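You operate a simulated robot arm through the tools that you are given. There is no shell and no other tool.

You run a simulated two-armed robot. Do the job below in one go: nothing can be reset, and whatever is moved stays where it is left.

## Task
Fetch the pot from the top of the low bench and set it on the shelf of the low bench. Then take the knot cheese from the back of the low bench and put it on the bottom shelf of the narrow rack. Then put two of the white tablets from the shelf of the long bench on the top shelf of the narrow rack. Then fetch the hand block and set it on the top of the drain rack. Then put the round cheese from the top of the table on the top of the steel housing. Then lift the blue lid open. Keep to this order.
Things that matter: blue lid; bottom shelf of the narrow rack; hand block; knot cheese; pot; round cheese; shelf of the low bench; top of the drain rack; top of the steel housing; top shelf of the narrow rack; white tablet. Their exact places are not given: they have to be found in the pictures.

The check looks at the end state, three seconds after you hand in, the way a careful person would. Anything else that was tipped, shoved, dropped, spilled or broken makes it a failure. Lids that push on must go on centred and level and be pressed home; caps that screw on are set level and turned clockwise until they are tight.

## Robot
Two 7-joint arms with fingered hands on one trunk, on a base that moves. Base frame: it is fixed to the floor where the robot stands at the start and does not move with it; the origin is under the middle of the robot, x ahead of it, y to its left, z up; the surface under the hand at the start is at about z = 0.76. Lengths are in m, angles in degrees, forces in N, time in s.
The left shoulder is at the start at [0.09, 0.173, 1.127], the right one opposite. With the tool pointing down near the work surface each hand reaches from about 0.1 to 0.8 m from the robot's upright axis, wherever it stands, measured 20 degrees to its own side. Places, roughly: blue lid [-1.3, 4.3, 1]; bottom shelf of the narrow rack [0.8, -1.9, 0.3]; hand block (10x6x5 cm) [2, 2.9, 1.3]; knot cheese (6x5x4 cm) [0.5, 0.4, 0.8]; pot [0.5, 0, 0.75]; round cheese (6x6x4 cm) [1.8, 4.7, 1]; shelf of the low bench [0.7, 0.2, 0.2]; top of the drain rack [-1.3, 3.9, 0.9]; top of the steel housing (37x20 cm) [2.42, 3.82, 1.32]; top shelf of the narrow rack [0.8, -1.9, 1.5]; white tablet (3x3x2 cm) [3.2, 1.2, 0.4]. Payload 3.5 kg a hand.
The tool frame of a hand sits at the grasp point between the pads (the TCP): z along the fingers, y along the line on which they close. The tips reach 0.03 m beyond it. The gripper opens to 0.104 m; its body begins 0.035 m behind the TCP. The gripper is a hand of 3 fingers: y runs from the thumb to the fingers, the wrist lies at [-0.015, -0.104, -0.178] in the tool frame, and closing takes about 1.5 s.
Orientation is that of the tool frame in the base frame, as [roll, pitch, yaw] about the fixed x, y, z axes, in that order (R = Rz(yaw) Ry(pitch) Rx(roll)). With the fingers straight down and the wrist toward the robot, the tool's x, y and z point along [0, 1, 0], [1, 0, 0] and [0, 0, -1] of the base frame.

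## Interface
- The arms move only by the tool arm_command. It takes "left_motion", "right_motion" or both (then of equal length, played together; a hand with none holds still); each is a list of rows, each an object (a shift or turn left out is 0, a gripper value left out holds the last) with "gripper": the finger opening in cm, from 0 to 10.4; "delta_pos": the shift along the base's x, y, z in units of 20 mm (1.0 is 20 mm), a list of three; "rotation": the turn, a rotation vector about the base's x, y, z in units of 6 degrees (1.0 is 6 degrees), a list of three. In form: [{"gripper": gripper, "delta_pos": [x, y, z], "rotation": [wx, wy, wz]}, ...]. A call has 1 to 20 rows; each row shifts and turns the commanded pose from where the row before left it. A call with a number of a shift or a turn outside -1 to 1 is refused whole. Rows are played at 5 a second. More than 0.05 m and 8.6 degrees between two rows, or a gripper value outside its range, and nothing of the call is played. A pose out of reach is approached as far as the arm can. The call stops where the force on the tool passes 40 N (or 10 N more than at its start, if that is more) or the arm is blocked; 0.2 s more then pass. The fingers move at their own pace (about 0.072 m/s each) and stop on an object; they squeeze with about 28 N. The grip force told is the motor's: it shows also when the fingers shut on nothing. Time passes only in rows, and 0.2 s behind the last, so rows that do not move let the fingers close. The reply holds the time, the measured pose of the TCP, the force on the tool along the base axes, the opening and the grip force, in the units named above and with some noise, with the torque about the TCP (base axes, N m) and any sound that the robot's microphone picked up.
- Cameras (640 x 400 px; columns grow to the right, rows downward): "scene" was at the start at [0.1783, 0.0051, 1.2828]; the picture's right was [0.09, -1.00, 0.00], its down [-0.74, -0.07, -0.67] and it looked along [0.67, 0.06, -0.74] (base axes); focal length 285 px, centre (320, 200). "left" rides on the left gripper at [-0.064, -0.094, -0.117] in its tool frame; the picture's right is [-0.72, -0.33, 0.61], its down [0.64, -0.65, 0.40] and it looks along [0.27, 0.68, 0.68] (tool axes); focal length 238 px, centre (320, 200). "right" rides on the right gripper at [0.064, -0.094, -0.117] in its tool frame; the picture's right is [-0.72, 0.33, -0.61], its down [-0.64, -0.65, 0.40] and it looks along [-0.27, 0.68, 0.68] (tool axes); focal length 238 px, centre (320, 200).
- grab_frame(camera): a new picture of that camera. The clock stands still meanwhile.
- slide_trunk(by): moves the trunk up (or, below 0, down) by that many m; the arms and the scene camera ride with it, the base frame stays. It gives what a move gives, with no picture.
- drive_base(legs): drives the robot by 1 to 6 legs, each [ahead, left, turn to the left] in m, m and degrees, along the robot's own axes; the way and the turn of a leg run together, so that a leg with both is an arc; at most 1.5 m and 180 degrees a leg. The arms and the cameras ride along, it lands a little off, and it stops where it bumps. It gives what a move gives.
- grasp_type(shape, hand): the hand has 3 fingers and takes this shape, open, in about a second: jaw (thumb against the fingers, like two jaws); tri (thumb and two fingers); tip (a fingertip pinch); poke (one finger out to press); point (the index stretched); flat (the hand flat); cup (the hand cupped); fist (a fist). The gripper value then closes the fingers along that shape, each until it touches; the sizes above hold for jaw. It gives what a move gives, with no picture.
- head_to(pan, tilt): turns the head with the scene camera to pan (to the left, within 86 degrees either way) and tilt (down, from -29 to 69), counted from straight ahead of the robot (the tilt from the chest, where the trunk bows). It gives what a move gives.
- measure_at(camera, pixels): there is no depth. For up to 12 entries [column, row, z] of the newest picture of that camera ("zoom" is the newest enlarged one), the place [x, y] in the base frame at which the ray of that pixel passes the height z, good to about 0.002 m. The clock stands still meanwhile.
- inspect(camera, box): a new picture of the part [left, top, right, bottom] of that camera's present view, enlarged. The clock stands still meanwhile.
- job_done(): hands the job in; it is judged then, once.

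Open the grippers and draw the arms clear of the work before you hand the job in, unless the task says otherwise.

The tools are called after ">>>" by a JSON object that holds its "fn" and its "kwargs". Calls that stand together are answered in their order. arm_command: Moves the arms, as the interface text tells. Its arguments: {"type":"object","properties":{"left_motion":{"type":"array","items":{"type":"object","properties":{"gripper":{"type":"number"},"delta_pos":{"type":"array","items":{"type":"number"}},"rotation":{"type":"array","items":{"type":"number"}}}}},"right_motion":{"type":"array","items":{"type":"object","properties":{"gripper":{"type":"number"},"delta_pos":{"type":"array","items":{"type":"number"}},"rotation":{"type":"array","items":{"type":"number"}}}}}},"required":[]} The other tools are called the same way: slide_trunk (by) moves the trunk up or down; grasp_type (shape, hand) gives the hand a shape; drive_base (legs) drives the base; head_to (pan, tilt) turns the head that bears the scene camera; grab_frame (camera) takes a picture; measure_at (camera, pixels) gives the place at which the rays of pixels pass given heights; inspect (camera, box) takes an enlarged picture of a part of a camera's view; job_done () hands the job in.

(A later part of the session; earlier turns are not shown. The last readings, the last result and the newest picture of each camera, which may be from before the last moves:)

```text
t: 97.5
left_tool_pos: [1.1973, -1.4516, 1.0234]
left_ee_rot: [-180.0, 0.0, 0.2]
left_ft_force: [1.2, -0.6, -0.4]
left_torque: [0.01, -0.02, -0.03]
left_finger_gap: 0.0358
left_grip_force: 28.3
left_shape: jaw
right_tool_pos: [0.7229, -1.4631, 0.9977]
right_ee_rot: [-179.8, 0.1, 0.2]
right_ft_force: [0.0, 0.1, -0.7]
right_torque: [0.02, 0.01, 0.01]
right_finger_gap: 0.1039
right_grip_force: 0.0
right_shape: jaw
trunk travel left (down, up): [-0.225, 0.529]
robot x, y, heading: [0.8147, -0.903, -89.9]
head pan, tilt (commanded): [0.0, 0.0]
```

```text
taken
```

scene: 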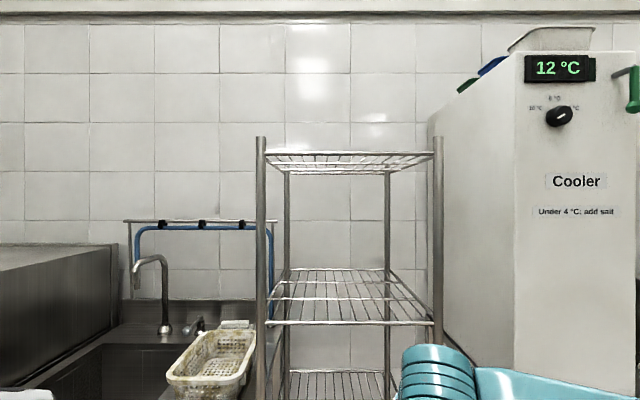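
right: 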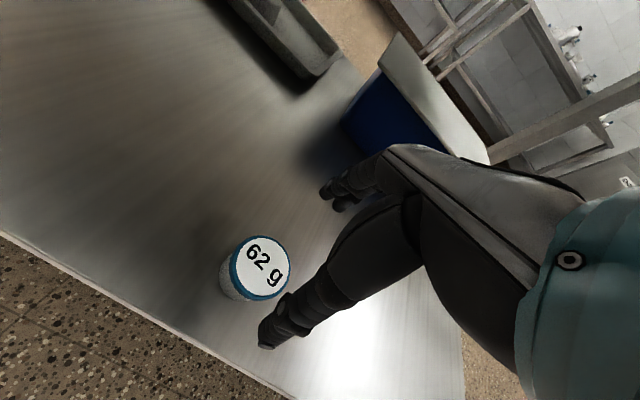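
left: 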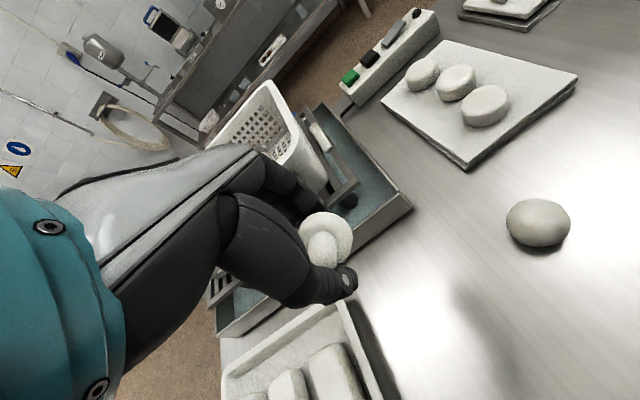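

The rack has four wire shelves, with two small cups on the lowest. I look at the bottom shelf enlarged.

>>> {"fn": "head_to", "kwargs": {"pan": 0, "tilt": 40}}

>>> {"fn": "inspect", "kwargs": {"camera": "scene", "box": [240, 160, 440, 340]}}

>>> {"fn": "grab_frame", "kwargs": {"camera": "scene"}}

```text
t: 98.5
left_tool_pos: [1.1966, -1.4511, 1.0227]
left_ee_rot: [-180.0, 0.1, 0.2]
left_ft_force: [-0.2, 0.4, -0.4]
left_torque: [0.02, 0.0, -0.05]
left_finger_gap: 0.0358
left_grip_force: 27.7
left_shape: jaw
right_tool_pos: [0.7215, -1.4624, 0.9971]
right_ee_rot: [180.0, 0.1, 0.0]
right_ft_force: [1.1, -0.2, -0.1]
right_torque: [-0.02, 0.01, 0.0]
right_finger_gap: 0.1035
right_grip_force: 0.0
right_shape: jaw
trunk travel left (down, up): [-0.225, 0.529]
robot x, y, heading: [0.8181, -0.9044, -90.0]
head pan, tilt (commanded): [0.0, 40.0]
```

```text
2.22 times, centred on (340, 250) of scene
```

zoom: 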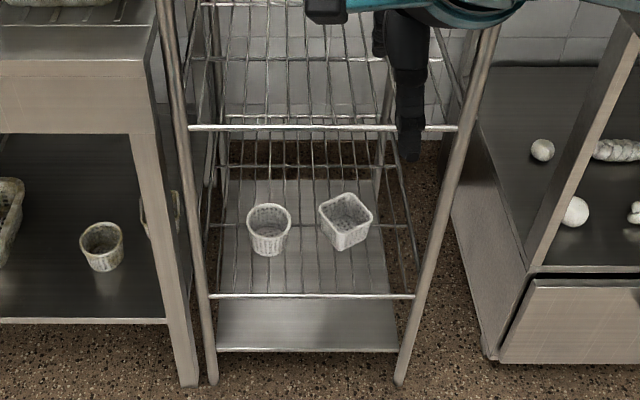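

```text
taken
```

scene: 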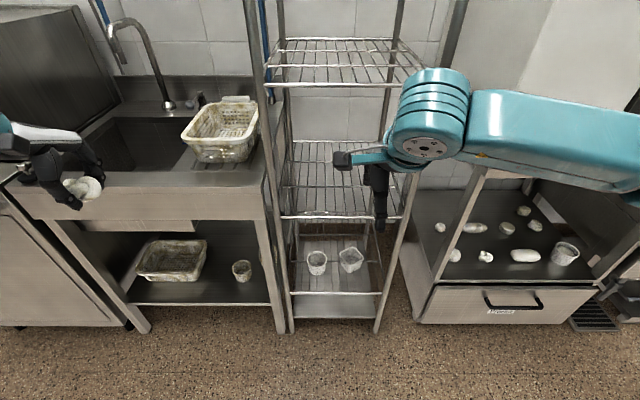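

There is a wire shelf with cups (front edge row 293) and a solid sheet below it (row 317). I measure the posts' feet and these edges to work out the heights.

>>> {"fn": "measure_at", "kwargs": {"camera": "scene", "pixels": [[289, 331, 0.0], [379, 331, 0.0], [335, 293, 0.2], [335, 293, 0.25], [335, 293, 0.3], [335, 318, 0.05], [335, 318, 0.1], [335, 318, 0.15], [335, 216, 0.6], [335, 216, 0.7], [335, 80, 1.05], [335, 80, 1.1]]}}

```text
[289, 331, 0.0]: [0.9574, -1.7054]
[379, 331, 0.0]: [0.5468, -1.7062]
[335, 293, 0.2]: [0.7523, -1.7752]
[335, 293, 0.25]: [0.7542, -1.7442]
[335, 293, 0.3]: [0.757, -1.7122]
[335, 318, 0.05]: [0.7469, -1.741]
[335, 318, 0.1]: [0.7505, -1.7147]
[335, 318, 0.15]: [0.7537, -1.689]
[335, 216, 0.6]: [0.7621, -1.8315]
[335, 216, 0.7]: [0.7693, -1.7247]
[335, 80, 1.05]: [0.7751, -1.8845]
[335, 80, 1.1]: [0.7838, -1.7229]
```

The wire shelf at z≈0.30 (front edge y≈-1.71, x 0.55–0.96) is the bottom shelf; the sheet below is at z 0.11. I zoom on its wires and cups.

>>> {"fn": "inspect", "kwargs": {"camera": "scene", "box": [280, 230, 392, 300]}}

>>> {"fn": "measure_at", "kwargs": {"camera": "scene", "pixels": [[317, 273, 0.3], [350, 271, 0.3], [300, 293, 0.3], [370, 293, 0.3], [301, 240, 0.3], [365, 237, 0.3]]}}

```text
5.71 times, centred on (336, 265) of scene
```

zoom: 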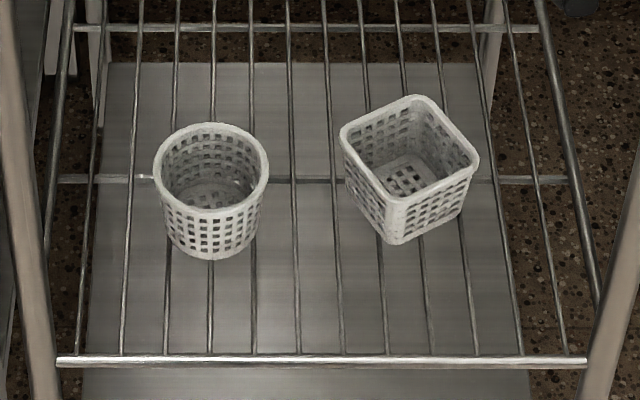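

```text
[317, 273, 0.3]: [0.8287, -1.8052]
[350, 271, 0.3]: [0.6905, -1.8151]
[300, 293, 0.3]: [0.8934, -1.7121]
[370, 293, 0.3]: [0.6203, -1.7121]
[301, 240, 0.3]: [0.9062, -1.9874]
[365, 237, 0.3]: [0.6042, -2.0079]
```

Wires are 3 cm apart and the two cups stand at x≈0.83 and x≈0.69 with fronts near y -1.80; I will set the knot at about [0.763,-1.75], in front of the gap. First I draw the right hand up and in, and bring the left hand toward the middle.

>>> {"fn": "arm_command", "kwargs": {"right_motion": [{"delta_pos": [-0.43, 0.22, 1]}, {"delta_pos": [-0.43, 0.22, 1]}, {"delta_pos": [-0.43, 0.22, 1]}, {"delta_pos": [-0.43, 0.22, 1]}, {"delta_pos": [-0.43, 0.22, 1]}, {"delta_pos": [-0.43, 0.22, 1]}, {"delta_pos": [-0.43, 0.22, 1]}, {"delta_pos": [-0.43, 0.22, 1]}, {"delta_pos": [-0.43, 0.22, 1]}, {"delta_pos": [-0.43, 0.22, 1]}, {"delta_pos": [-0.43, 0.22, 1]}, {"delta_pos": [-0.43, 0.22, 1]}], "left_motion": [{"delta_pos": [-0.95, -0.3, 0]}, {"delta_pos": [-0.95, -0.3, 0]}, {"delta_pos": [-0.95, -0.3, 0]}, {"delta_pos": [-0.95, -0.3, 0]}, {"delta_pos": [-0.95, -0.3, 0]}, {"delta_pos": [-0.95, -0.3, 0]}, {"delta_pos": [-0.95, -0.3, 0]}, {"delta_pos": [-0.95, -0.3, 0]}, {"delta_pos": [-0.95, -0.3, 0]}, {"delta_pos": [-0.95, -0.3, 0]}, {"delta_pos": [-0.95, -0.3, 0]}, {"delta_pos": [-0.95, -0.3, 0]}]}}

>>> {"fn": "grab_frame", "kwargs": {"camera": "scene"}}

```text
t: 101.1
left_tool_pos: [0.9681, -1.5226, 1.0235]
left_ee_rot: [179.9, -0.1, 0.2]
left_ft_force: [-0.6, -0.4, -0.7]
left_torque: [0.01, 0.04, 0.0]
left_finger_gap: 0.0355
left_grip_force: 28.1
left_shape: jaw
right_tool_pos: [0.6186, -1.4101, 1.2378]
right_ee_rot: [-179.9, 0.1, 0.0]
right_ft_force: [-0.9, 0.6, -0.7]
right_torque: [-0.01, 0.0, -0.02]
right_finger_gap: 0.1037
right_grip_force: 0.0
right_shape: jaw
trunk travel left (down, up): [-0.225, 0.529]
robot x, y, heading: [0.8147, -0.9034, -89.8]
head pan, tilt (commanded): [0.0, 40.0]
```

```text
taken
```

scene: 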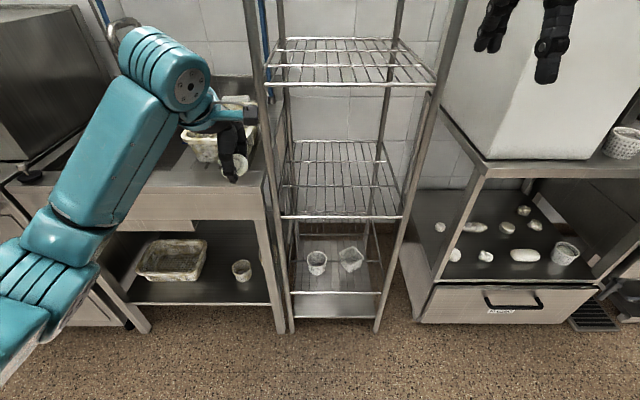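

Both hands are placed. I strafe right 0.20 m so that the left hand faces the gap, then lower the trunk.

>>> {"fn": "drive_base", "kwargs": {"legs": [[0, -0.2, 0]]}}

>>> {"fn": "slide_trunk", "kwargs": {"by": -0.22}}

>>> {"fn": "head_to", "kwargs": {"pan": 10, "tilt": 45}}

>>> {"fn": "grab_frame", "kwargs": {"camera": "scene"}}

```text
t: 102.8
left_tool_pos: [0.7635, -1.5238, 1.0224]
left_ee_rot: [180.0, -0.1, 0.1]
left_ft_force: [-0.5, -0.7, -0.7]
left_torque: [0.0, -0.03, -0.01]
left_finger_gap: 0.0359
left_grip_force: 27.9
left_shape: jaw
right_tool_pos: [0.4133, -1.4108, 1.2386]
right_ee_rot: [-179.8, 0.1, 0.1]
right_ft_force: [-0.9, 1.0, -0.2]
right_torque: [0.03, -0.03, 0.04]
right_finger_gap: 0.1035
right_grip_force: 0.1
right_shape: jaw
trunk travel left (down, up): [-0.225, 0.529]
robot x, y, heading: [0.6114, -0.9047, -90.1]
head pan, tilt (commanded): [0.0, 40.0]
```

```text
t: 105.1
left_tool_pos: [0.7636, -1.5229, 0.8044]
left_ee_rot: [-180.0, 0.0, 0.1]
left_ft_force: [-0.2, 0.1, -0.8]
left_torque: [0.01, 0.0, -0.01]
left_finger_gap: 0.0357
left_grip_force: 28.1
left_shape: jaw
right_tool_pos: [0.4147, -1.4097, 1.0178]
right_ee_rot: [-180.0, 0.1, 0.0]
right_ft_force: [0.1, -0.4, 0.0]
right_torque: [0.0, -0.04, 0.01]
right_finger_gap: 0.1036
right_grip_force: 0.1
right_shape: jaw
trunk travel left (down, up): [-0.005, 0.749]
robot x, y, heading: [0.6129, -0.9035, -89.8]
head pan, tilt (commanded): [0.0, 40.0]
```

```text
t: 105.8
left_tool_pos: [0.7626, -1.5237, 0.8019]
left_ee_rot: [-180.0, 0.0, 0.0]
left_ft_force: [-0.4, 0.4, -0.3]
left_torque: [0.03, 0.0, 0.0]
left_finger_gap: 0.0357
left_grip_force: 28.2
left_shape: jaw
right_tool_pos: [0.4156, -1.4102, 1.0169]
right_ee_rot: [-179.9, 0.1, 0.0]
right_ft_force: [0.1, 0.4, -0.1]
right_torque: [0.0, 0.0, -0.02]
right_finger_gap: 0.1038
right_grip_force: 0.1
right_shape: jaw
trunk travel left (down, up): [-0.005, 0.749]
robot x, y, heading: [0.6111, -0.9031, -90.0]
head pan, tilt (commanded): [10.0, 45.0]
```

```text
taken
```

scene: 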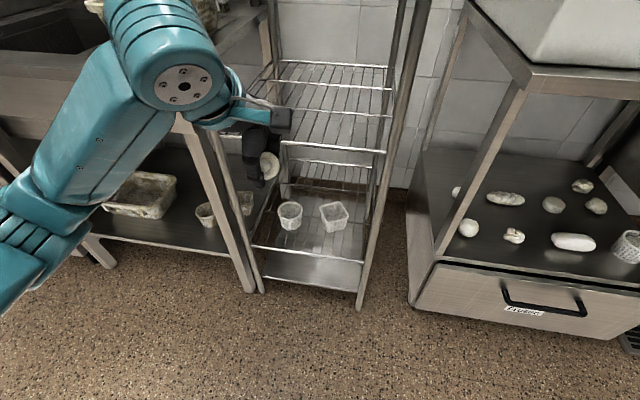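

The left hand with the knot is in front of the rack. I lower it 38 cm to z≈0.42.

>>> {"fn": "arm_command", "kwargs": {"left_motion": [{"delta_pos": [0, 0, -1]}, {"delta_pos": [0, 0, -1]}, {"delta_pos": [0, 0, -1]}, {"delta_pos": [0, 0, -1]}, {"delta_pos": [0, 0, -1]}, {"delta_pos": [0, 0, -1]}, {"delta_pos": [0, 0, -1]}, {"delta_pos": [0, 0, -1]}, {"delta_pos": [0, 0, -1]}, {"delta_pos": [0, 0, -1]}, {"delta_pos": [0, 0, -1]}, {"delta_pos": [0, 0, -1]}, {"delta_pos": [0, 0, -1]}, {"delta_pos": [0, 0, -1]}, {"delta_pos": [0, 0, -1]}, {"delta_pos": [0, 0, -1]}, {"delta_pos": [0, 0, -1]}, {"delta_pos": [0, 0, -1]}, {"delta_pos": [0, 0, -1]}]}}

>>> {"fn": "grab_frame", "kwargs": {"camera": "scene"}}

>>> {"fn": "grab_frame", "kwargs": {"camera": "left"}}

```text
t: 109.8
left_tool_pos: [0.7643, -1.5234, 0.423]
left_ee_rot: [-179.9, 0.0, 0.1]
left_ft_force: [-0.2, -0.6, -0.4]
left_torque: [0.0, 0.03, 0.01]
left_finger_gap: 0.0355
left_grip_force: 28.4
left_shape: jaw
right_tool_pos: [0.4152, -1.4104, 1.0182]
right_ee_rot: [-179.9, 0.1, 0.0]
right_ft_force: [0.2, 0.1, 0.0]
right_torque: [-0.02, 0.01, -0.01]
right_finger_gap: 0.1039
right_grip_force: 0.1
right_shape: jaw
trunk travel left (down, up): [-0.005, 0.749]
robot x, y, heading: [0.6093, -0.9076, -89.9]
head pan, tilt (commanded): [10.0, 45.0]
```

```text
taken
```

scene: 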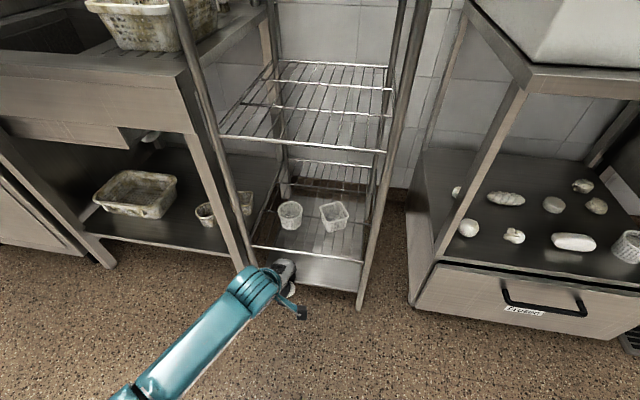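

```text
taken
```

left: 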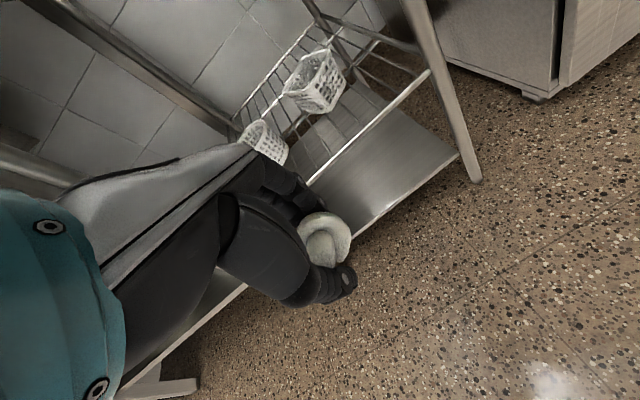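

The hand hangs at z 0.42 in front of the bottom shelf. I recheck the cups' and the shelf edge's places from this nearer view.

>>> {"fn": "inspect", "kwargs": {"camera": "scene", "box": [240, 170, 400, 280]}}

>>> {"fn": "measure_at", "kwargs": {"camera": "scene", "pixels": [[291, 229, 0.3], [333, 231, 0.3], [277, 212, 0.36], [303, 212, 0.36], [349, 215, 0.36], [319, 210, 0.36], [290, 220, 0.36], [300, 253, 0.3], [255, 246, 0.3], [362, 262, 0.3]]}}

```text
3.64 times, centred on (320, 225) of scene
```

zoom: 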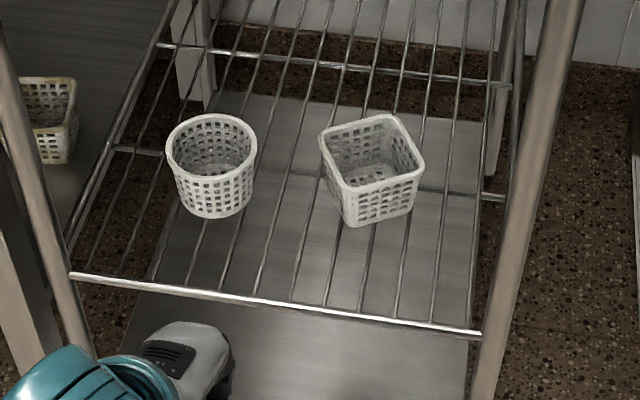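

```text
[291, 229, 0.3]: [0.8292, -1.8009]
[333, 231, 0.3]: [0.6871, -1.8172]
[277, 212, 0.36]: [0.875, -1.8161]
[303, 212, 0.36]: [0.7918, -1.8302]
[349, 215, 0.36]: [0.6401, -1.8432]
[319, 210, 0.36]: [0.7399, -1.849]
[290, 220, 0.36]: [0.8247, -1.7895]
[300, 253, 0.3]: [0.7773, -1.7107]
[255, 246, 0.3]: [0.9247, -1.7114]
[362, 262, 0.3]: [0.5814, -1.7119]
```

The cups' fronts are at y≈-1.79/-1.80; the knot at [0.763,-1.748] will clear them. I lower to z≈0.38 and drive forward 0.225 m.

>>> {"fn": "arm_command", "kwargs": {"left_motion": [{"delta_pos": [0, 0, -1]}, {"delta_pos": [0, 0, -1]}]}}

>>> {"fn": "drive_base", "kwargs": {"legs": [[0.222, 0, 0]]}}

>>> {"fn": "grab_frame", "kwargs": {"camera": "scene"}}

>>> {"fn": "grab_frame", "kwargs": {"camera": "left"}}

```text
t: 110.4
left_tool_pos: [0.763, -1.5232, 0.3822]
left_ee_rot: [-179.8, 0.0, 0.1]
left_ft_force: [0.9, -0.1, -0.7]
left_torque: [0.0, 0.01, -0.03]
left_finger_gap: 0.0355
left_grip_force: 27.9
left_shape: jaw
right_tool_pos: [0.4143, -1.4107, 1.018]
right_ee_rot: [-179.7, 0.1, -0.1]
right_ft_force: [0.4, 0.1, -0.2]
right_torque: [0.01, -0.01, -0.01]
right_finger_gap: 0.1036
right_grip_force: 0.0
right_shape: jaw
trunk travel left (down, up): [-0.005, 0.749]
robot x, y, heading: [0.6083, -0.8996, -89.9]
head pan, tilt (commanded): [10.0, 45.0]
```

```text
t: 112.1
left_tool_pos: [0.7605, -1.7412, 0.3831]
left_ee_rot: [-179.8, 0.1, -0.1]
left_ft_force: [-0.1, 0.2, -0.5]
left_torque: [0.02, 0.02, 0.03]
left_finger_gap: 0.0353
left_grip_force: 27.4
left_shape: jaw
right_tool_pos: [0.4121, -1.6265, 1.0181]
right_ee_rot: [-180.0, 0.0, -0.1]
right_ft_force: [-0.9, 0.2, -0.7]
right_torque: [0.0, -0.01, 0.01]
right_finger_gap: 0.1035
right_grip_force: 0.1
right_shape: jaw
trunk travel left (down, up): [-0.005, 0.749]
robot x, y, heading: [0.6122, -1.1234, -90.1]
head pan, tilt (commanded): [10.0, 45.0]
```

```text
taken
```

scene: 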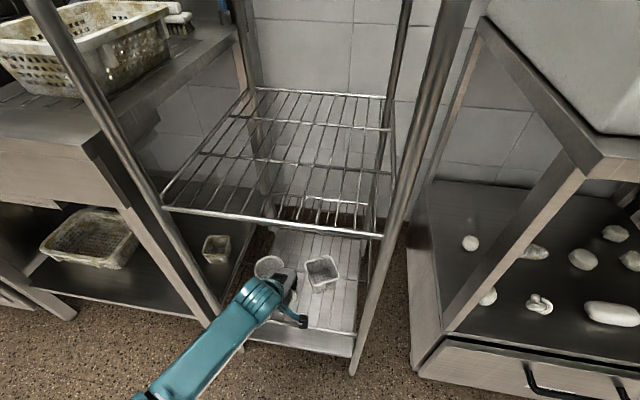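

```text
taken
```

left: 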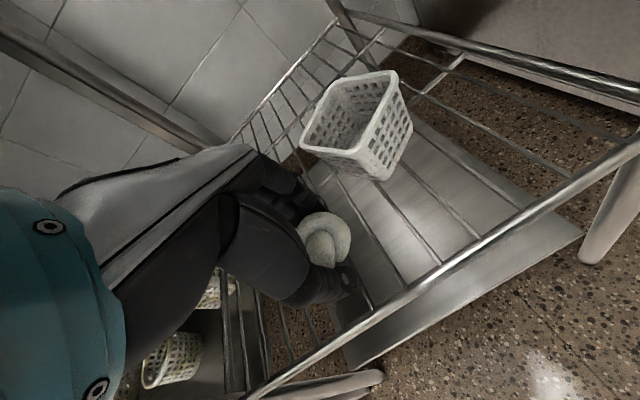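

The hand is between the shelves at [0.7605,-1.741]; the square cup is clear. I shift 9 mm farther in and lower toward the wires.

>>> {"fn": "arm_command", "kwargs": {"left_motion": [{"delta_pos": [0, -0.45, -0.5]}, {"delta_pos": [0, 0, -0.5]}, {"delta_pos": [0, 0, -0.5]}, {"delta_pos": [0, 0, -0.3]}]}}

>>> {"fn": "grab_frame", "kwargs": {"camera": "left"}}

```text
t: 113.1
left_tool_pos: [0.7597, -1.7504, 0.3515]
left_ee_rot: [179.5, 0.2, -0.1]
left_ft_force: [0.7, 5.2, 23.6]
left_torque: [0.82, 0.06, -0.05]
left_finger_gap: 0.0358
left_grip_force: 28.2
left_shape: jaw
right_tool_pos: [0.4117, -1.6246, 1.0195]
right_ee_rot: [179.9, 0.1, -0.2]
right_ft_force: [-0.3, -0.1, 0.0]
right_torque: [-0.02, 0.02, 0.01]
right_finger_gap: 0.1037
right_grip_force: 0.0
right_shape: jaw
trunk travel left (down, up): [-0.005, 0.749]
robot x, y, heading: [0.6073, -1.1218, -90.0]
head pan, tilt (commanded): [10.0, 45.0]
```

```text
taken
```

left: 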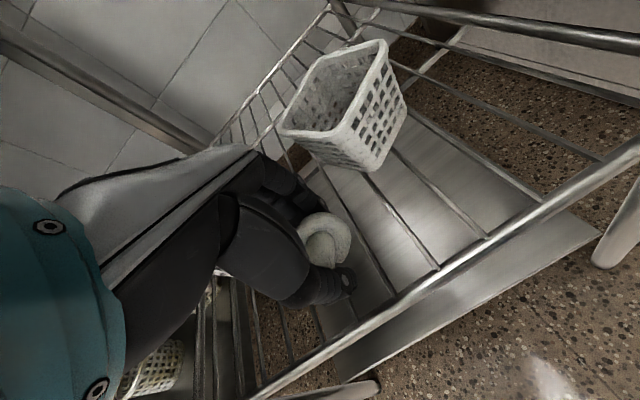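

The 24 N force with its torque shows the thumb tip resting on the shelf's front rail. I lift a little, go 16 mm farther in and 7 mm to the right, then lower again.

>>> {"fn": "arm_command", "kwargs": {"left_motion": [{"delta_pos": [0, 0, 0.6]}, {"delta_pos": [0, 0, 0.4]}, {"delta_pos": [-0.35, -0.8, 0]}, {"delta_pos": [0, 0, 0]}]}}

>>> {"fn": "grab_frame", "kwargs": {"camera": "left"}}

>>> {"fn": "inspect", "kwargs": {"camera": "scene", "box": [220, 220, 380, 360]}}

```text
t: 114.1
left_tool_pos: [0.7551, -1.7657, 0.3652]
left_ee_rot: [-180.0, 0.1, -0.1]
left_ft_force: [-0.1, 0.0, -1.0]
left_torque: [0.0, 0.01, 0.0]
left_finger_gap: 0.0356
left_grip_force: 28.3
left_shape: jaw
right_tool_pos: [0.4118, -1.6266, 1.0173]
right_ee_rot: [-179.9, 0.1, -0.2]
right_ft_force: [-0.3, -0.5, 0.8]
right_torque: [0.01, 0.0, -0.03]
right_finger_gap: 0.1039
right_grip_force: 0.0
right_shape: jaw
trunk travel left (down, up): [-0.005, 0.749]
robot x, y, heading: [0.6095, -1.1225, -90.1]
head pan, tilt (commanded): [10.0, 45.0]
```

```text
taken
```

left: 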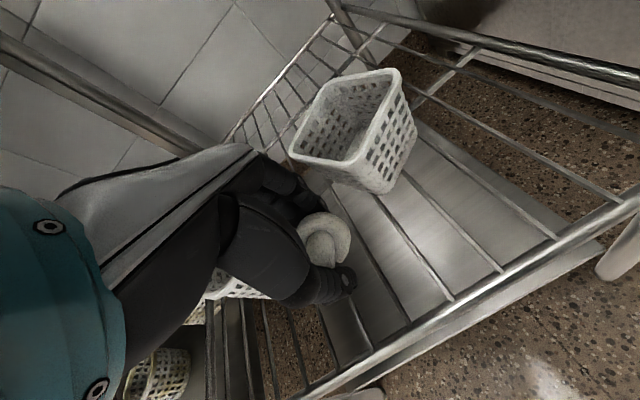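

```text
2.86 times, centred on (300, 290) of scene
```

zoom: 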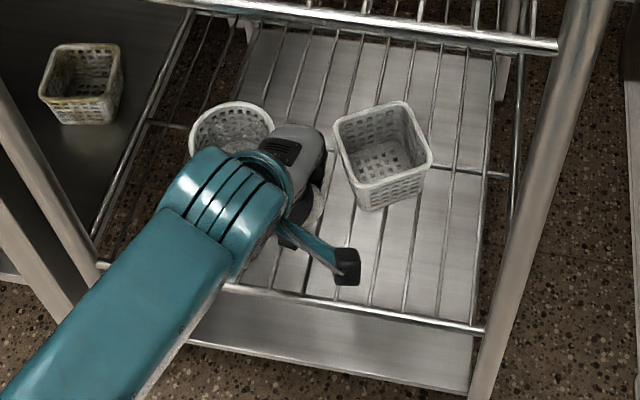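

Both cups stand untouched and the hand sits between them. I lower 2 cm in small rows and read the force.

>>> {"fn": "arm_command", "kwargs": {"left_motion": [{"delta_pos": [0, 0, -0.4]}, {"delta_pos": [0, 0, -0.3]}, {"delta_pos": [0, 0, -0.3]}]}}

>>> {"fn": "grab_frame", "kwargs": {"camera": "left"}}

```text
t: 114.9
left_tool_pos: [0.753, -1.7676, 0.3511]
left_ee_rot: [179.5, 0.1, 0.0]
left_ft_force: [0.3, 3.6, 18.1]
left_torque: [0.53, 0.02, 0.02]
left_finger_gap: 0.0361
left_grip_force: 28.1
left_shape: jaw
right_tool_pos: [0.4122, -1.6236, 1.0191]
right_ee_rot: [179.9, 0.1, 0.0]
right_ft_force: [0.3, -0.4, -0.1]
right_torque: [-0.01, -0.01, 0.0]
right_finger_gap: 0.1034
right_grip_force: 0.1
right_shape: jaw
trunk travel left (down, up): [-0.005, 0.749]
robot x, y, heading: [0.611, -1.1192, -90.1]
head pan, tilt (commanded): [10.0, 45.0]
```

```text
taken
```

left: 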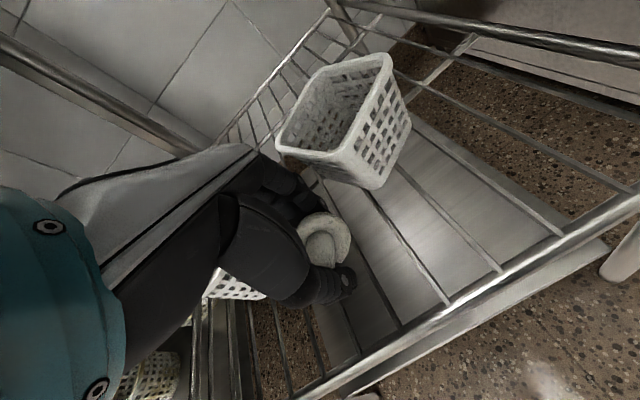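

Contact comes at the same height (z 0.351) though now well inside the rail, so the knot itself rests on the wires. I ease the pressure by 3 mm and open the fingers only a little.

>>> {"fn": "arm_command", "kwargs": {"left_motion": [{"delta_pos": [0, 0, 0.15]}, {"gripper": 4.4}, {}, {}, {"gripper": 5.2}, {}, {}, {"gripper": 5.8}, {}, {}]}}

>>> {"fn": "grab_frame", "kwargs": {"camera": "left"}}

>>> {"fn": "inspect", "kwargs": {"camera": "scene", "box": [220, 220, 380, 360]}}

```text
t: 117.1
left_tool_pos: [0.7541, -1.7661, 0.3504]
left_ee_rot: [-180.0, 0.0, -0.1]
left_ft_force: [0.3, 2.2, 5.5]
left_torque: [-0.1, 0.02, -0.01]
left_finger_gap: 0.0559
left_grip_force: 0.1
left_shape: jaw
right_tool_pos: [0.4125, -1.625, 1.0182]
right_ee_rot: [180.0, 0.2, -0.3]
right_ft_force: [0.5, 0.1, -0.3]
right_torque: [-0.01, 0.01, -0.02]
right_finger_gap: 0.1036
right_grip_force: 0.1
right_shape: jaw
trunk travel left (down, up): [-0.005, 0.749]
robot x, y, heading: [0.6112, -1.1224, -90.2]
head pan, tilt (commanded): [10.0, 45.0]
```

```text
taken
```

left: 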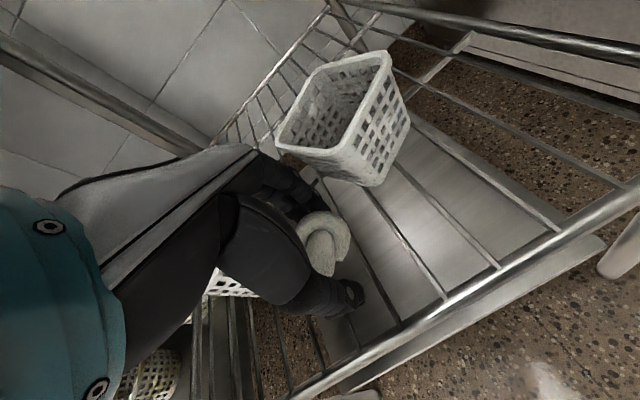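

```text
2.86 times, centred on (300, 290) of scene
```

zoom: 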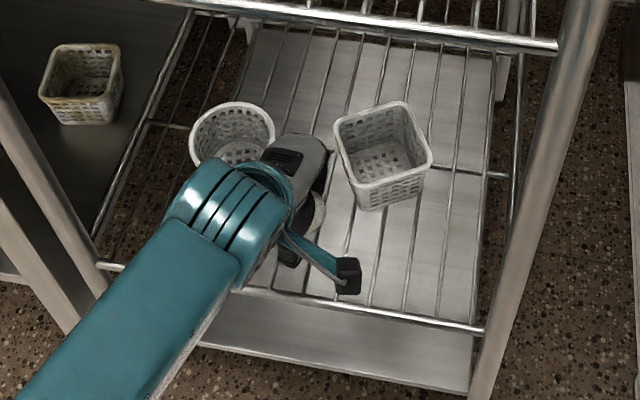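

The fingers are open to 5.6 cm and the knot lies free between them on the wires. I raise the hand 1.5 cm and check that the knot stays.

>>> {"fn": "arm_command", "kwargs": {"left_motion": [{"delta_pos": [0, 0, 0.25]}, {"delta_pos": [0, 0, 0.25]}, {"delta_pos": [0, 0, 0.25]}]}}

>>> {"fn": "grab_frame", "kwargs": {"camera": "left"}}

```text
t: 117.9
left_tool_pos: [0.7541, -1.7653, 0.3644]
left_ee_rot: [-179.9, 0.0, -0.1]
left_ft_force: [0.0, 0.5, -0.2]
left_torque: [-0.01, 0.01, -0.03]
left_finger_gap: 0.0576
left_grip_force: 0.0
left_shape: jaw
right_tool_pos: [0.4126, -1.6264, 1.0172]
right_ee_rot: [-180.0, 0.1, -0.2]
right_ft_force: [0.6, 0.9, -0.2]
right_torque: [0.0, -0.01, 0.02]
right_finger_gap: 0.1038
right_grip_force: 0.0
right_shape: jaw
trunk travel left (down, up): [-0.005, 0.749]
robot x, y, heading: [0.6088, -1.1236, -90.2]
head pan, tilt (commanded): [10.0, 45.0]
```

```text
taken
```

left: 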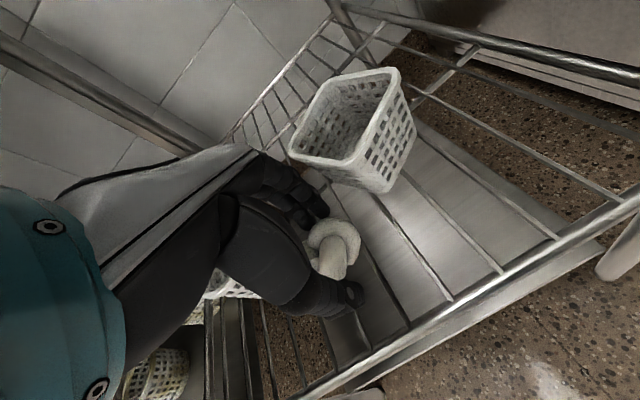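

The knot stays on the wires while the hand rises. I raise to about z 0.415 and look once more before backing out.

>>> {"fn": "arm_command", "kwargs": {"left_motion": [{"delta_pos": [0, 0, 0.5]}, {"delta_pos": [0, 0, 0.5]}, {"delta_pos": [0, 0, 0.5]}, {"delta_pos": [0, 0, 0.5]}, {"delta_pos": [0, 0, 0.5]}]}}

>>> {"fn": "grab_frame", "kwargs": {"camera": "left"}}

```text
t: 119.1
left_tool_pos: [0.7527, -1.7664, 0.4152]
left_ee_rot: [-179.9, -0.1, -0.1]
left_ft_force: [-0.4, -0.3, -0.6]
left_torque: [-0.01, 0.0, 0.0]
left_finger_gap: 0.0579
left_grip_force: 0.0
left_shape: jaw
right_tool_pos: [0.4129, -1.6277, 1.0177]
right_ee_rot: [-179.9, 0.1, -0.2]
right_ft_force: [0.4, 0.8, -0.2]
right_torque: [0.0, -0.01, -0.02]
right_finger_gap: 0.1035
right_grip_force: 0.0
right_shape: jaw
trunk travel left (down, up): [-0.005, 0.749]
robot x, y, heading: [0.6134, -1.1215, -90.3]
head pan, tilt (commanded): [10.0, 45.0]
```

```text
taken
```

left: 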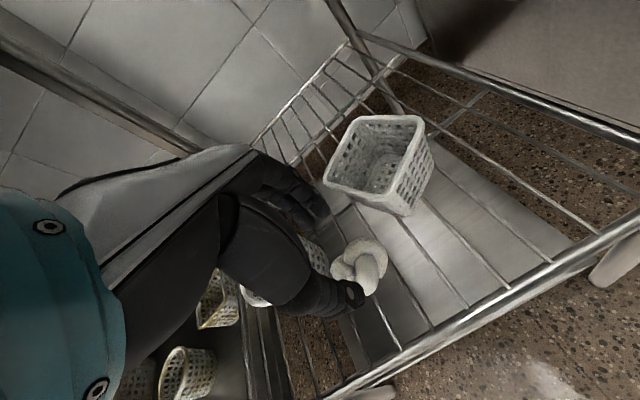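

The knot lies on the wires, clear of the fingers. I raise one more centimetre and back out.

>>> {"fn": "arm_command", "kwargs": {"left_motion": [{"delta_pos": [0, 0, 0.6]}]}}

>>> {"fn": "drive_base", "kwargs": {"legs": [[-0.25, 0, 0]]}}

>>> {"fn": "grab_frame", "kwargs": {"camera": "scene"}}

>>> {"fn": "inspect", "kwargs": {"camera": "scene", "box": [240, 170, 400, 280]}}

```text
t: 119.5
left_tool_pos: [0.754, -1.7659, 0.4261]
left_ee_rot: [179.9, 0.0, -0.2]
left_ft_force: [0.4, 0.3, -0.6]
left_torque: [0.0, 0.02, -0.01]
left_finger_gap: 0.0577
left_grip_force: 0.0
left_shape: jaw
right_tool_pos: [0.4119, -1.6255, 1.0179]
right_ee_rot: [-179.9, 0.1, -0.2]
right_ft_force: [0.8, 0.2, 0.6]
right_torque: [0.0, 0.01, 0.02]
right_finger_gap: 0.1038
right_grip_force: 0.1
right_shape: jaw
trunk travel left (down, up): [-0.005, 0.749]
robot x, y, heading: [0.6102, -1.1198, -90.2]
head pan, tilt (commanded): [10.0, 45.0]
```

```text
t: 121.3
left_tool_pos: [0.7512, -1.5152, 0.4272]
left_ee_rot: [-180.0, 0.0, -0.3]
left_ft_force: [-0.1, 0.4, 0.8]
left_torque: [0.0, 0.0, 0.0]
left_finger_gap: 0.0576
left_grip_force: 0.0
left_shape: jaw
right_tool_pos: [0.4097, -1.3733, 1.0174]
right_ee_rot: [-179.9, 0.1, -0.5]
right_ft_force: [-0.3, 0.7, 0.6]
right_torque: [0.01, -0.02, -0.04]
right_finger_gap: 0.1037
right_grip_force: 0.1
right_shape: jaw
trunk travel left (down, up): [-0.005, 0.749]
robot x, y, heading: [0.6086, -0.8676, -90.1]
head pan, tilt (commanded): [10.0, 45.0]
```

```text
taken
```

scene: 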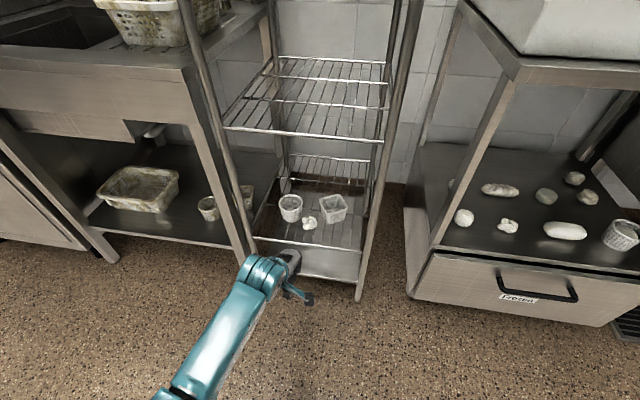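

```text
3.64 times, centred on (320, 225) of scene
```

zoom: 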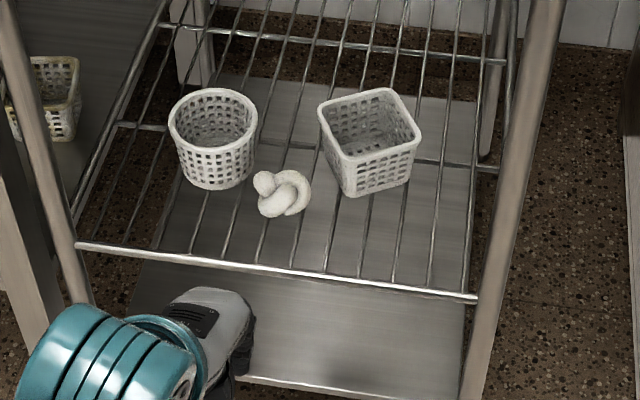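

The knot rests on the bottom shelf at (310,223), touching nothing else. I raise the left hand, then the trunk, to look at the top shelf from above before fetching the tablets.

>>> {"fn": "arm_command", "kwargs": {"left_motion": [{"delta_pos": [0.2, 0.2, 1], "gripper": 10.4}, {"delta_pos": [0.2, 0.2, 1]}, {"delta_pos": [0.2, 0.2, 1]}, {"delta_pos": [0.2, 0.2, 1]}, {"delta_pos": [0.2, 0.2, 1]}, {"delta_pos": [0.2, 0.2, 1]}, {"delta_pos": [0.2, 0.2, 1]}, {"delta_pos": [0.2, 0.2, 1]}, {"delta_pos": [0.2, 0.2, 1]}, {"delta_pos": [0.2, 0.2, 1]}, {"delta_pos": [0.2, 0.2, 1]}, {"delta_pos": [0.2, 0.2, 1]}, {"delta_pos": [0.2, 0.2, 1]}, {"delta_pos": [0.2, 0.2, 1]}, {"delta_pos": [0.2, 0.2, 1]}, {"delta_pos": [0.2, 0.2, 1]}, {"delta_pos": [0.2, 0.2, 1]}, {"delta_pos": [0.2, 0.2, 1]}, {"delta_pos": [0.2, 0.2, 1]}]}}

>>> {"fn": "slide_trunk", "kwargs": {"by": 0.72}}

>>> {"fn": "head_to", "kwargs": {"pan": 10, "tilt": 20}}

>>> {"fn": "grab_frame", "kwargs": {"camera": "scene"}}

```text
t: 125.3
left_tool_pos: [0.8195, -1.4746, 0.7282]
left_ee_rot: [179.9, -0.1, -0.3]
left_ft_force: [0.0, 0.8, 0.7]
left_torque: [0.0, 0.0, 0.02]
left_finger_gap: 0.1038
left_grip_force: 0.0
left_shape: jaw
left hand out of reach, approached as far as the arm can: row 15, 16, 17, 18, 19
right_tool_pos: [0.4112, -1.373, 1.0168]
right_ee_rot: [-179.9, 0.1, -0.5]
right_ft_force: [0.6, 0.7, 0.1]
right_torque: [0.01, -0.03, -0.01]
right_finger_gap: 0.1035
right_grip_force: 0.1
right_shape: jaw
trunk travel left (down, up): [-0.005, 0.749]
robot x, y, heading: [0.6127, -0.8689, -90.3]
head pan, tilt (commanded): [10.0, 45.0]
```

```text
refused: 0.72 is not a number from -0.4 to 0.4
```

```text
t: 126.2
left_tool_pos: [0.8186, -1.4739, 0.7286]
left_ee_rot: [179.9, -0.1, -0.3]
left_ft_force: [-0.3, 0.6, -0.5]
left_torque: [0.0, 0.03, 0.0]
left_finger_gap: 0.1034
left_grip_force: 0.1
left_shape: jaw
right_tool_pos: [0.4114, -1.3748, 1.0169]
right_ee_rot: [180.0, 0.1, -0.4]
right_ft_force: [0.0, 0.1, 0.4]
right_torque: [0.01, 0.0, -0.01]
right_finger_gap: 0.1035
right_grip_force: 0.0
right_shape: jaw
trunk travel left (down, up): [-0.005, 0.749]
robot x, y, heading: [0.6085, -0.8699, -90.6]
head pan, tilt (commanded): [10.0, 20.0]
```

```text
taken
```

scene: 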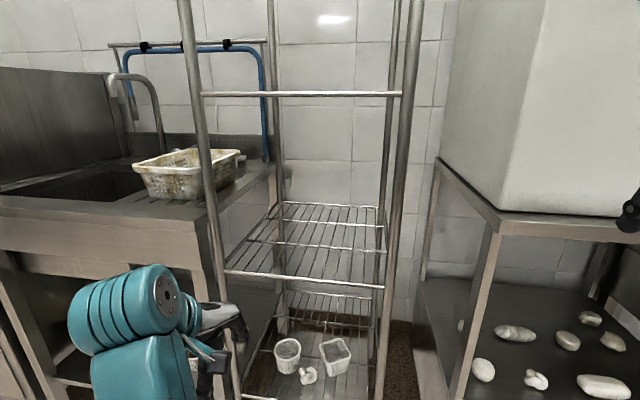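

The left arm stopped at z 0.73 at a limit, which does no harm here. I raise the trunk in two slides and look down at the top shelf.

>>> {"fn": "slide_trunk", "kwargs": {"by": 0.4}}

>>> {"fn": "slide_trunk", "kwargs": {"by": 0.32}}

>>> {"fn": "grab_frame", "kwargs": {"camera": "scene"}}

```text
t: 130.0
left_tool_pos: [0.8193, -1.4754, 1.1279]
left_ee_rot: [-179.9, 0.1, -0.3]
left_ft_force: [0.4, 0.1, -0.1]
left_torque: [-0.04, 0.02, 0.01]
left_finger_gap: 0.1034
left_grip_force: 0.1
left_shape: jaw
right_tool_pos: [0.411, -1.3739, 1.417]
right_ee_rot: [-179.9, 0.1, -0.4]
right_ft_force: [-0.8, 0.1, 0.4]
right_torque: [-0.01, -0.02, -0.01]
right_finger_gap: 0.1034
right_grip_force: 0.1
right_shape: jaw
trunk travel left (down, up): [-0.405, 0.349]
robot x, y, heading: [0.6128, -0.8697, -90.2]
head pan, tilt (commanded): [10.0, 20.0]
```

```text
t: 133.2
left_tool_pos: [0.8203, -1.4753, 1.448]
left_ee_rot: [-179.9, -0.1, -0.4]
left_ft_force: [-0.5, 0.2, -0.2]
left_torque: [0.01, -0.01, 0.02]
left_finger_gap: 0.1035
left_grip_force: 0.1
left_shape: jaw
right_tool_pos: [0.4113, -1.3738, 1.7372]
right_ee_rot: [-179.9, 0.2, -0.4]
right_ft_force: [0.1, 0.3, 0.2]
right_torque: [-0.02, -0.02, 0.02]
right_finger_gap: 0.1039
right_grip_force: 0.2
right_shape: jaw
trunk travel left (down, up): [-0.725, 0.029]
robot x, y, heading: [0.6093, -0.8705, -90.3]
head pan, tilt (commanded): [10.0, 20.0]
```

```text
taken
```

scene: 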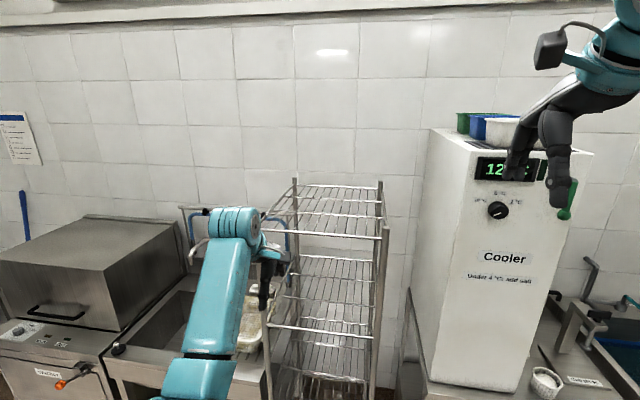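

The top shelf is empty, with wires running front to back. I zoom on it to see the wire spacing.

>>> {"fn": "inspect", "kwargs": {"camera": "scene", "box": [250, 165, 400, 260]}}

>>> {"fn": "measure_at", "kwargs": {"camera": "scene", "pixels": [[270, 218, 1.5], [385, 227, 1.5], [330, 223, 1.5], [330, 223, 1.45], [296, 185, 1.5], [380, 188, 1.5]]}}

```text
4.21 times, centred on (325, 212) of scene
```

zoom: 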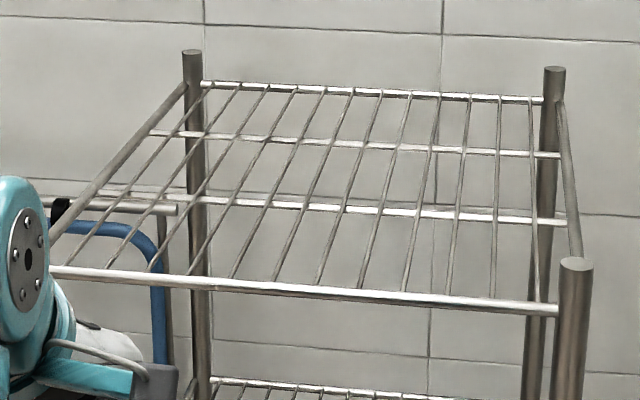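

```text
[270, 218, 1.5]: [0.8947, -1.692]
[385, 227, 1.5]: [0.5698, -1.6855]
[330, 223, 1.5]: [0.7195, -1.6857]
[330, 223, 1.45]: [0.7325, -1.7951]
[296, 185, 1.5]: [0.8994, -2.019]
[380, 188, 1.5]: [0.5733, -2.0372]
```

The top shelf (z≈1.49) has front-to-back wires 3 cm apart with cross rails; I will set the tablets over a crossing of wire and rail. Now I lower the trunk and drive round the low bench toward the long bench.

>>> {"fn": "slide_trunk", "kwargs": {"by": -0.4}}

>>> {"fn": "drive_base", "kwargs": {"legs": [[0, 1.1, 0], [0, 0, 90]]}}

>>> {"fn": "head_to", "kwargs": {"pan": 30, "tilt": 20}}

>>> {"fn": "grab_frame", "kwargs": {"camera": "scene"}}

```text
t: 137.0
left_tool_pos: [0.8192, -1.4735, 1.0489]
left_ee_rot: [180.0, 0.1, -0.4]
left_ft_force: [-0.5, 0.0, 0.5]
left_torque: [0.02, 0.02, -0.04]
left_finger_gap: 0.1039
left_grip_force: 0.0
left_shape: jaw
right_tool_pos: [0.4113, -1.3721, 1.338]
right_ee_rot: [-179.9, 0.1, -0.4]
right_ft_force: [0.0, -0.2, -1.3]
right_torque: [-0.05, -0.03, -0.01]
right_finger_gap: 0.1037
right_grip_force: 0.0
right_shape: jaw
trunk travel left (down, up): [-0.325, 0.429]
robot x, y, heading: [0.6105, -0.8664, -90.6]
head pan, tilt (commanded): [10.0, 20.0]
```

```text
t: 146.6
left_tool_pos: [2.3142, -0.6536, 1.048]
left_ee_rot: [180.0, 0.1, 91.6]
left_ft_force: [0.8, -0.5, 0.3]
left_torque: [0.01, 0.04, -0.02]
left_finger_gap: 0.1037
left_grip_force: 0.0
left_shape: jaw
right_tool_pos: [2.2268, -1.0646, 1.3377]
right_ee_rot: [-179.9, 0.1, 91.5]
right_ft_force: [0.2, -0.5, -0.2]
right_torque: [0.0, 0.02, 0.03]
right_finger_gap: 0.1036
right_grip_force: 0.0
right_shape: jaw
trunk travel left (down, up): [-0.325, 0.429]
robot x, y, heading: [1.7178, -0.8832, 1.4]
head pan, tilt (commanded): [10.0, 20.0]
```

```text
t: 147.4
left_tool_pos: [2.3136, -0.6538, 1.0488]
left_ee_rot: [-179.9, 0.0, 91.6]
left_ft_force: [-0.3, 0.2, -0.2]
left_torque: [0.01, 0.0, 0.03]
left_finger_gap: 0.1037
left_grip_force: 0.0
left_shape: jaw
right_tool_pos: [2.2265, -1.0653, 1.3364]
right_ee_rot: [-179.9, 0.1, 91.6]
right_ft_force: [0.5, 0.0, 0.2]
right_torque: [-0.03, -0.05, -0.01]
right_finger_gap: 0.1034
right_grip_force: 0.0
right_shape: jaw
trunk travel left (down, up): [-0.325, 0.429]
robot x, y, heading: [1.719, -0.8823, 1.5]
head pan, tilt (commanded): [30.0, 20.0]
```

```text
taken
```

scene: 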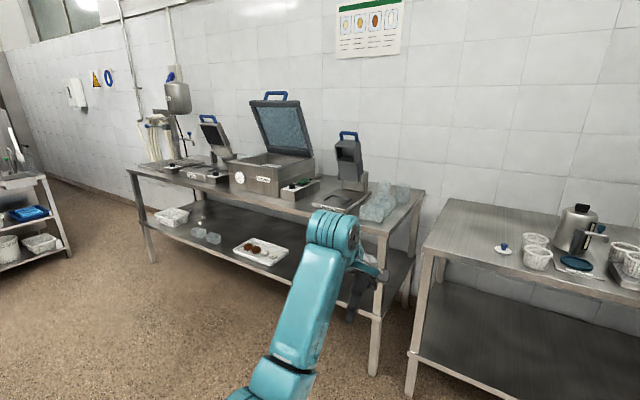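

The long bench stands ahead with a white tray of small pieces on its shelf at (260,250). I strafe left to face it at y≈1.1.

>>> {"fn": "drive_base", "kwargs": {"legs": [[0, 1.0, -1.5], [0.1, 1.0, 0]]}}

>>> {"fn": "head_to", "kwargs": {"pan": 0, "tilt": 30}}

>>> {"fn": "grab_frame", "kwargs": {"camera": "scene"}}

```text
t: 157.5
left_tool_pos: [2.4056, 1.3509, 1.0487]
left_ee_rot: [-180.0, -0.1, 89.9]
left_ft_force: [-0.3, 1.0, -0.4]
left_torque: [-0.02, 0.05, 0.02]
left_finger_gap: 0.1036
left_grip_force: 0.1
left_shape: jaw
right_tool_pos: [2.3069, 0.9417, 1.3372]
right_ee_rot: [-179.9, 0.2, 89.9]
right_ft_force: [0.1, 0.1, 1.1]
right_torque: [-0.02, 0.02, 0.0]
right_finger_gap: 0.1035
right_grip_force: 0.1
right_shape: jaw
trunk travel left (down, up): [-0.325, 0.429]
robot x, y, heading: [1.8028, 1.1358, -0.0]
head pan, tilt (commanded): [30.0, 20.0]
```

```text
t: 158.5
left_tool_pos: [2.4058, 1.351, 1.0489]
left_ee_rot: [179.9, 0.0, 89.9]
left_ft_force: [0.3, 0.3, 0.0]
left_torque: [-0.01, -0.01, -0.01]
left_finger_gap: 0.1037
left_grip_force: 0.1
left_shape: jaw
right_tool_pos: [2.3079, 0.9407, 1.3376]
right_ee_rot: [179.9, 0.1, 89.8]
right_ft_force: [0.4, 0.4, -0.8]
right_torque: [-0.01, 0.02, 0.0]
right_finger_gap: 0.1035
right_grip_force: 0.0
right_shape: jaw
trunk travel left (down, up): [-0.325, 0.429]
robot x, y, heading: [1.8024, 1.1399, -0.2]
head pan, tilt (commanded): [0.0, 30.0]
```

```text
taken
```

scene: 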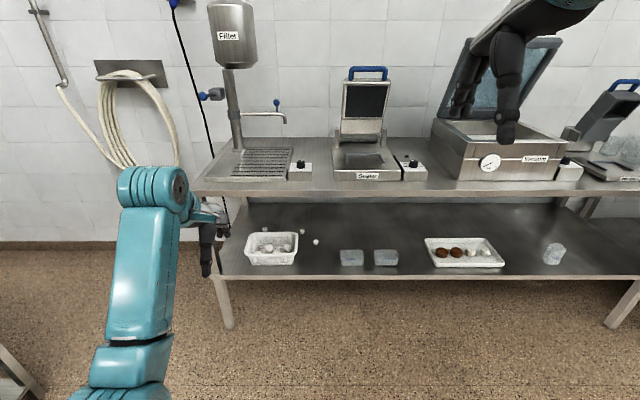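

>>> {"fn": "inspect", "kwargs": {"camera": "scene", "box": [220, 210, 420, 290]}}

>>> {"fn": "inspect", "kwargs": {"camera": "scene", "box": [400, 210, 600, 290]}}

>>> {"fn": "measure_at", "kwargs": {"camera": "scene", "pixels": [[450, 280, 0.4], [450, 280, 0.45], [450, 280, 0.35], [458, 253, 0.42], [265, 233, 0.42], [316, 242, 0.42], [271, 262, 0.4], [229, 328, 0.0], [320, 196, 0.9], [320, 196, 0.95]]}}

```text
3.20 times, centred on (320, 250) of scene
```

zoom: 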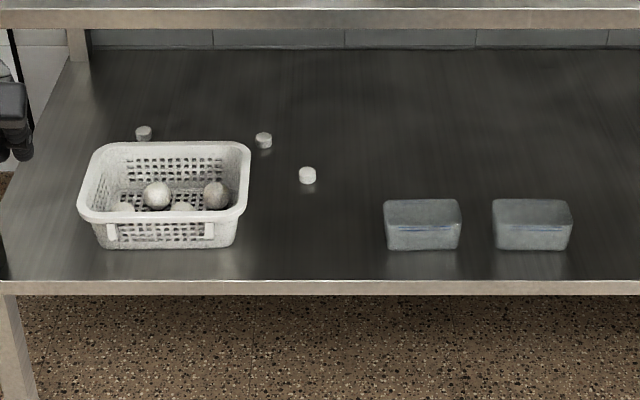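

```text
3.20 times, centred on (500, 250) of scene
```

zoom: 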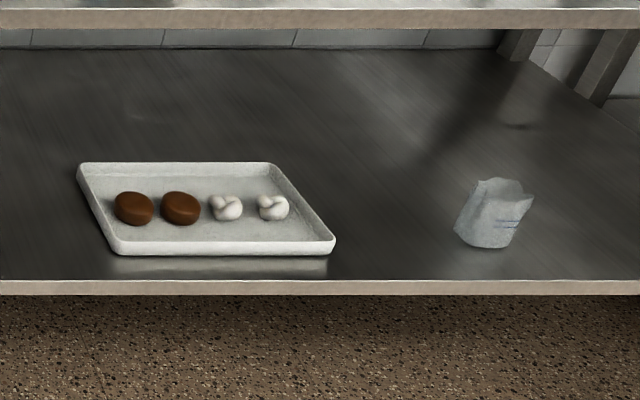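

```text
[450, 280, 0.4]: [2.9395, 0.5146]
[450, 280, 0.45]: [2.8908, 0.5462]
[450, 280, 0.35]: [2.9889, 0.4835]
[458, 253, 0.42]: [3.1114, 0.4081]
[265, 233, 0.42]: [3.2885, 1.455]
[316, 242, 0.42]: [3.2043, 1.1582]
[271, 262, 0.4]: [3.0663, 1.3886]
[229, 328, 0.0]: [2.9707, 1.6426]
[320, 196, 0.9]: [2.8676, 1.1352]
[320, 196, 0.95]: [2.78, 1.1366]
```

Three small white tablets lie by the basket, at about (264,229), (302,231) and (316,242). I measure them and the basket, and the bench edges.

>>> {"fn": "inspect", "kwargs": {"camera": "scene", "box": [250, 205, 350, 270]}}

>>> {"fn": "measure_at", "kwargs": {"camera": "scene", "pixels": [[316, 246, 0.4], [316, 242, 0.42], [302.5, 235, 0.4], [302.5, 231, 0.42], [264.7, 229, 0.42], [297, 236, 0.5], [297, 246, 0.4], [246, 252, 0.5], [320, 278, 0.4]]}}

```text
6.15 times, centred on (300, 238) of scene
```

zoom: 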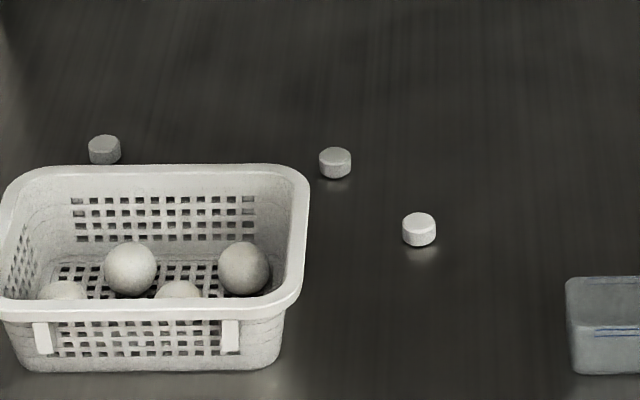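

```text
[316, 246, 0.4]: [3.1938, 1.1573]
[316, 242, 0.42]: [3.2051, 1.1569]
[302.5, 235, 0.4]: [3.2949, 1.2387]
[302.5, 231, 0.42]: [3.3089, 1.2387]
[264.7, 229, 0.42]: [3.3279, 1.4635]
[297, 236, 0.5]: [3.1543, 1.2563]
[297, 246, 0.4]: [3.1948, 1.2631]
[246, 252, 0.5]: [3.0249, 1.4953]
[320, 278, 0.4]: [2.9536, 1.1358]
```

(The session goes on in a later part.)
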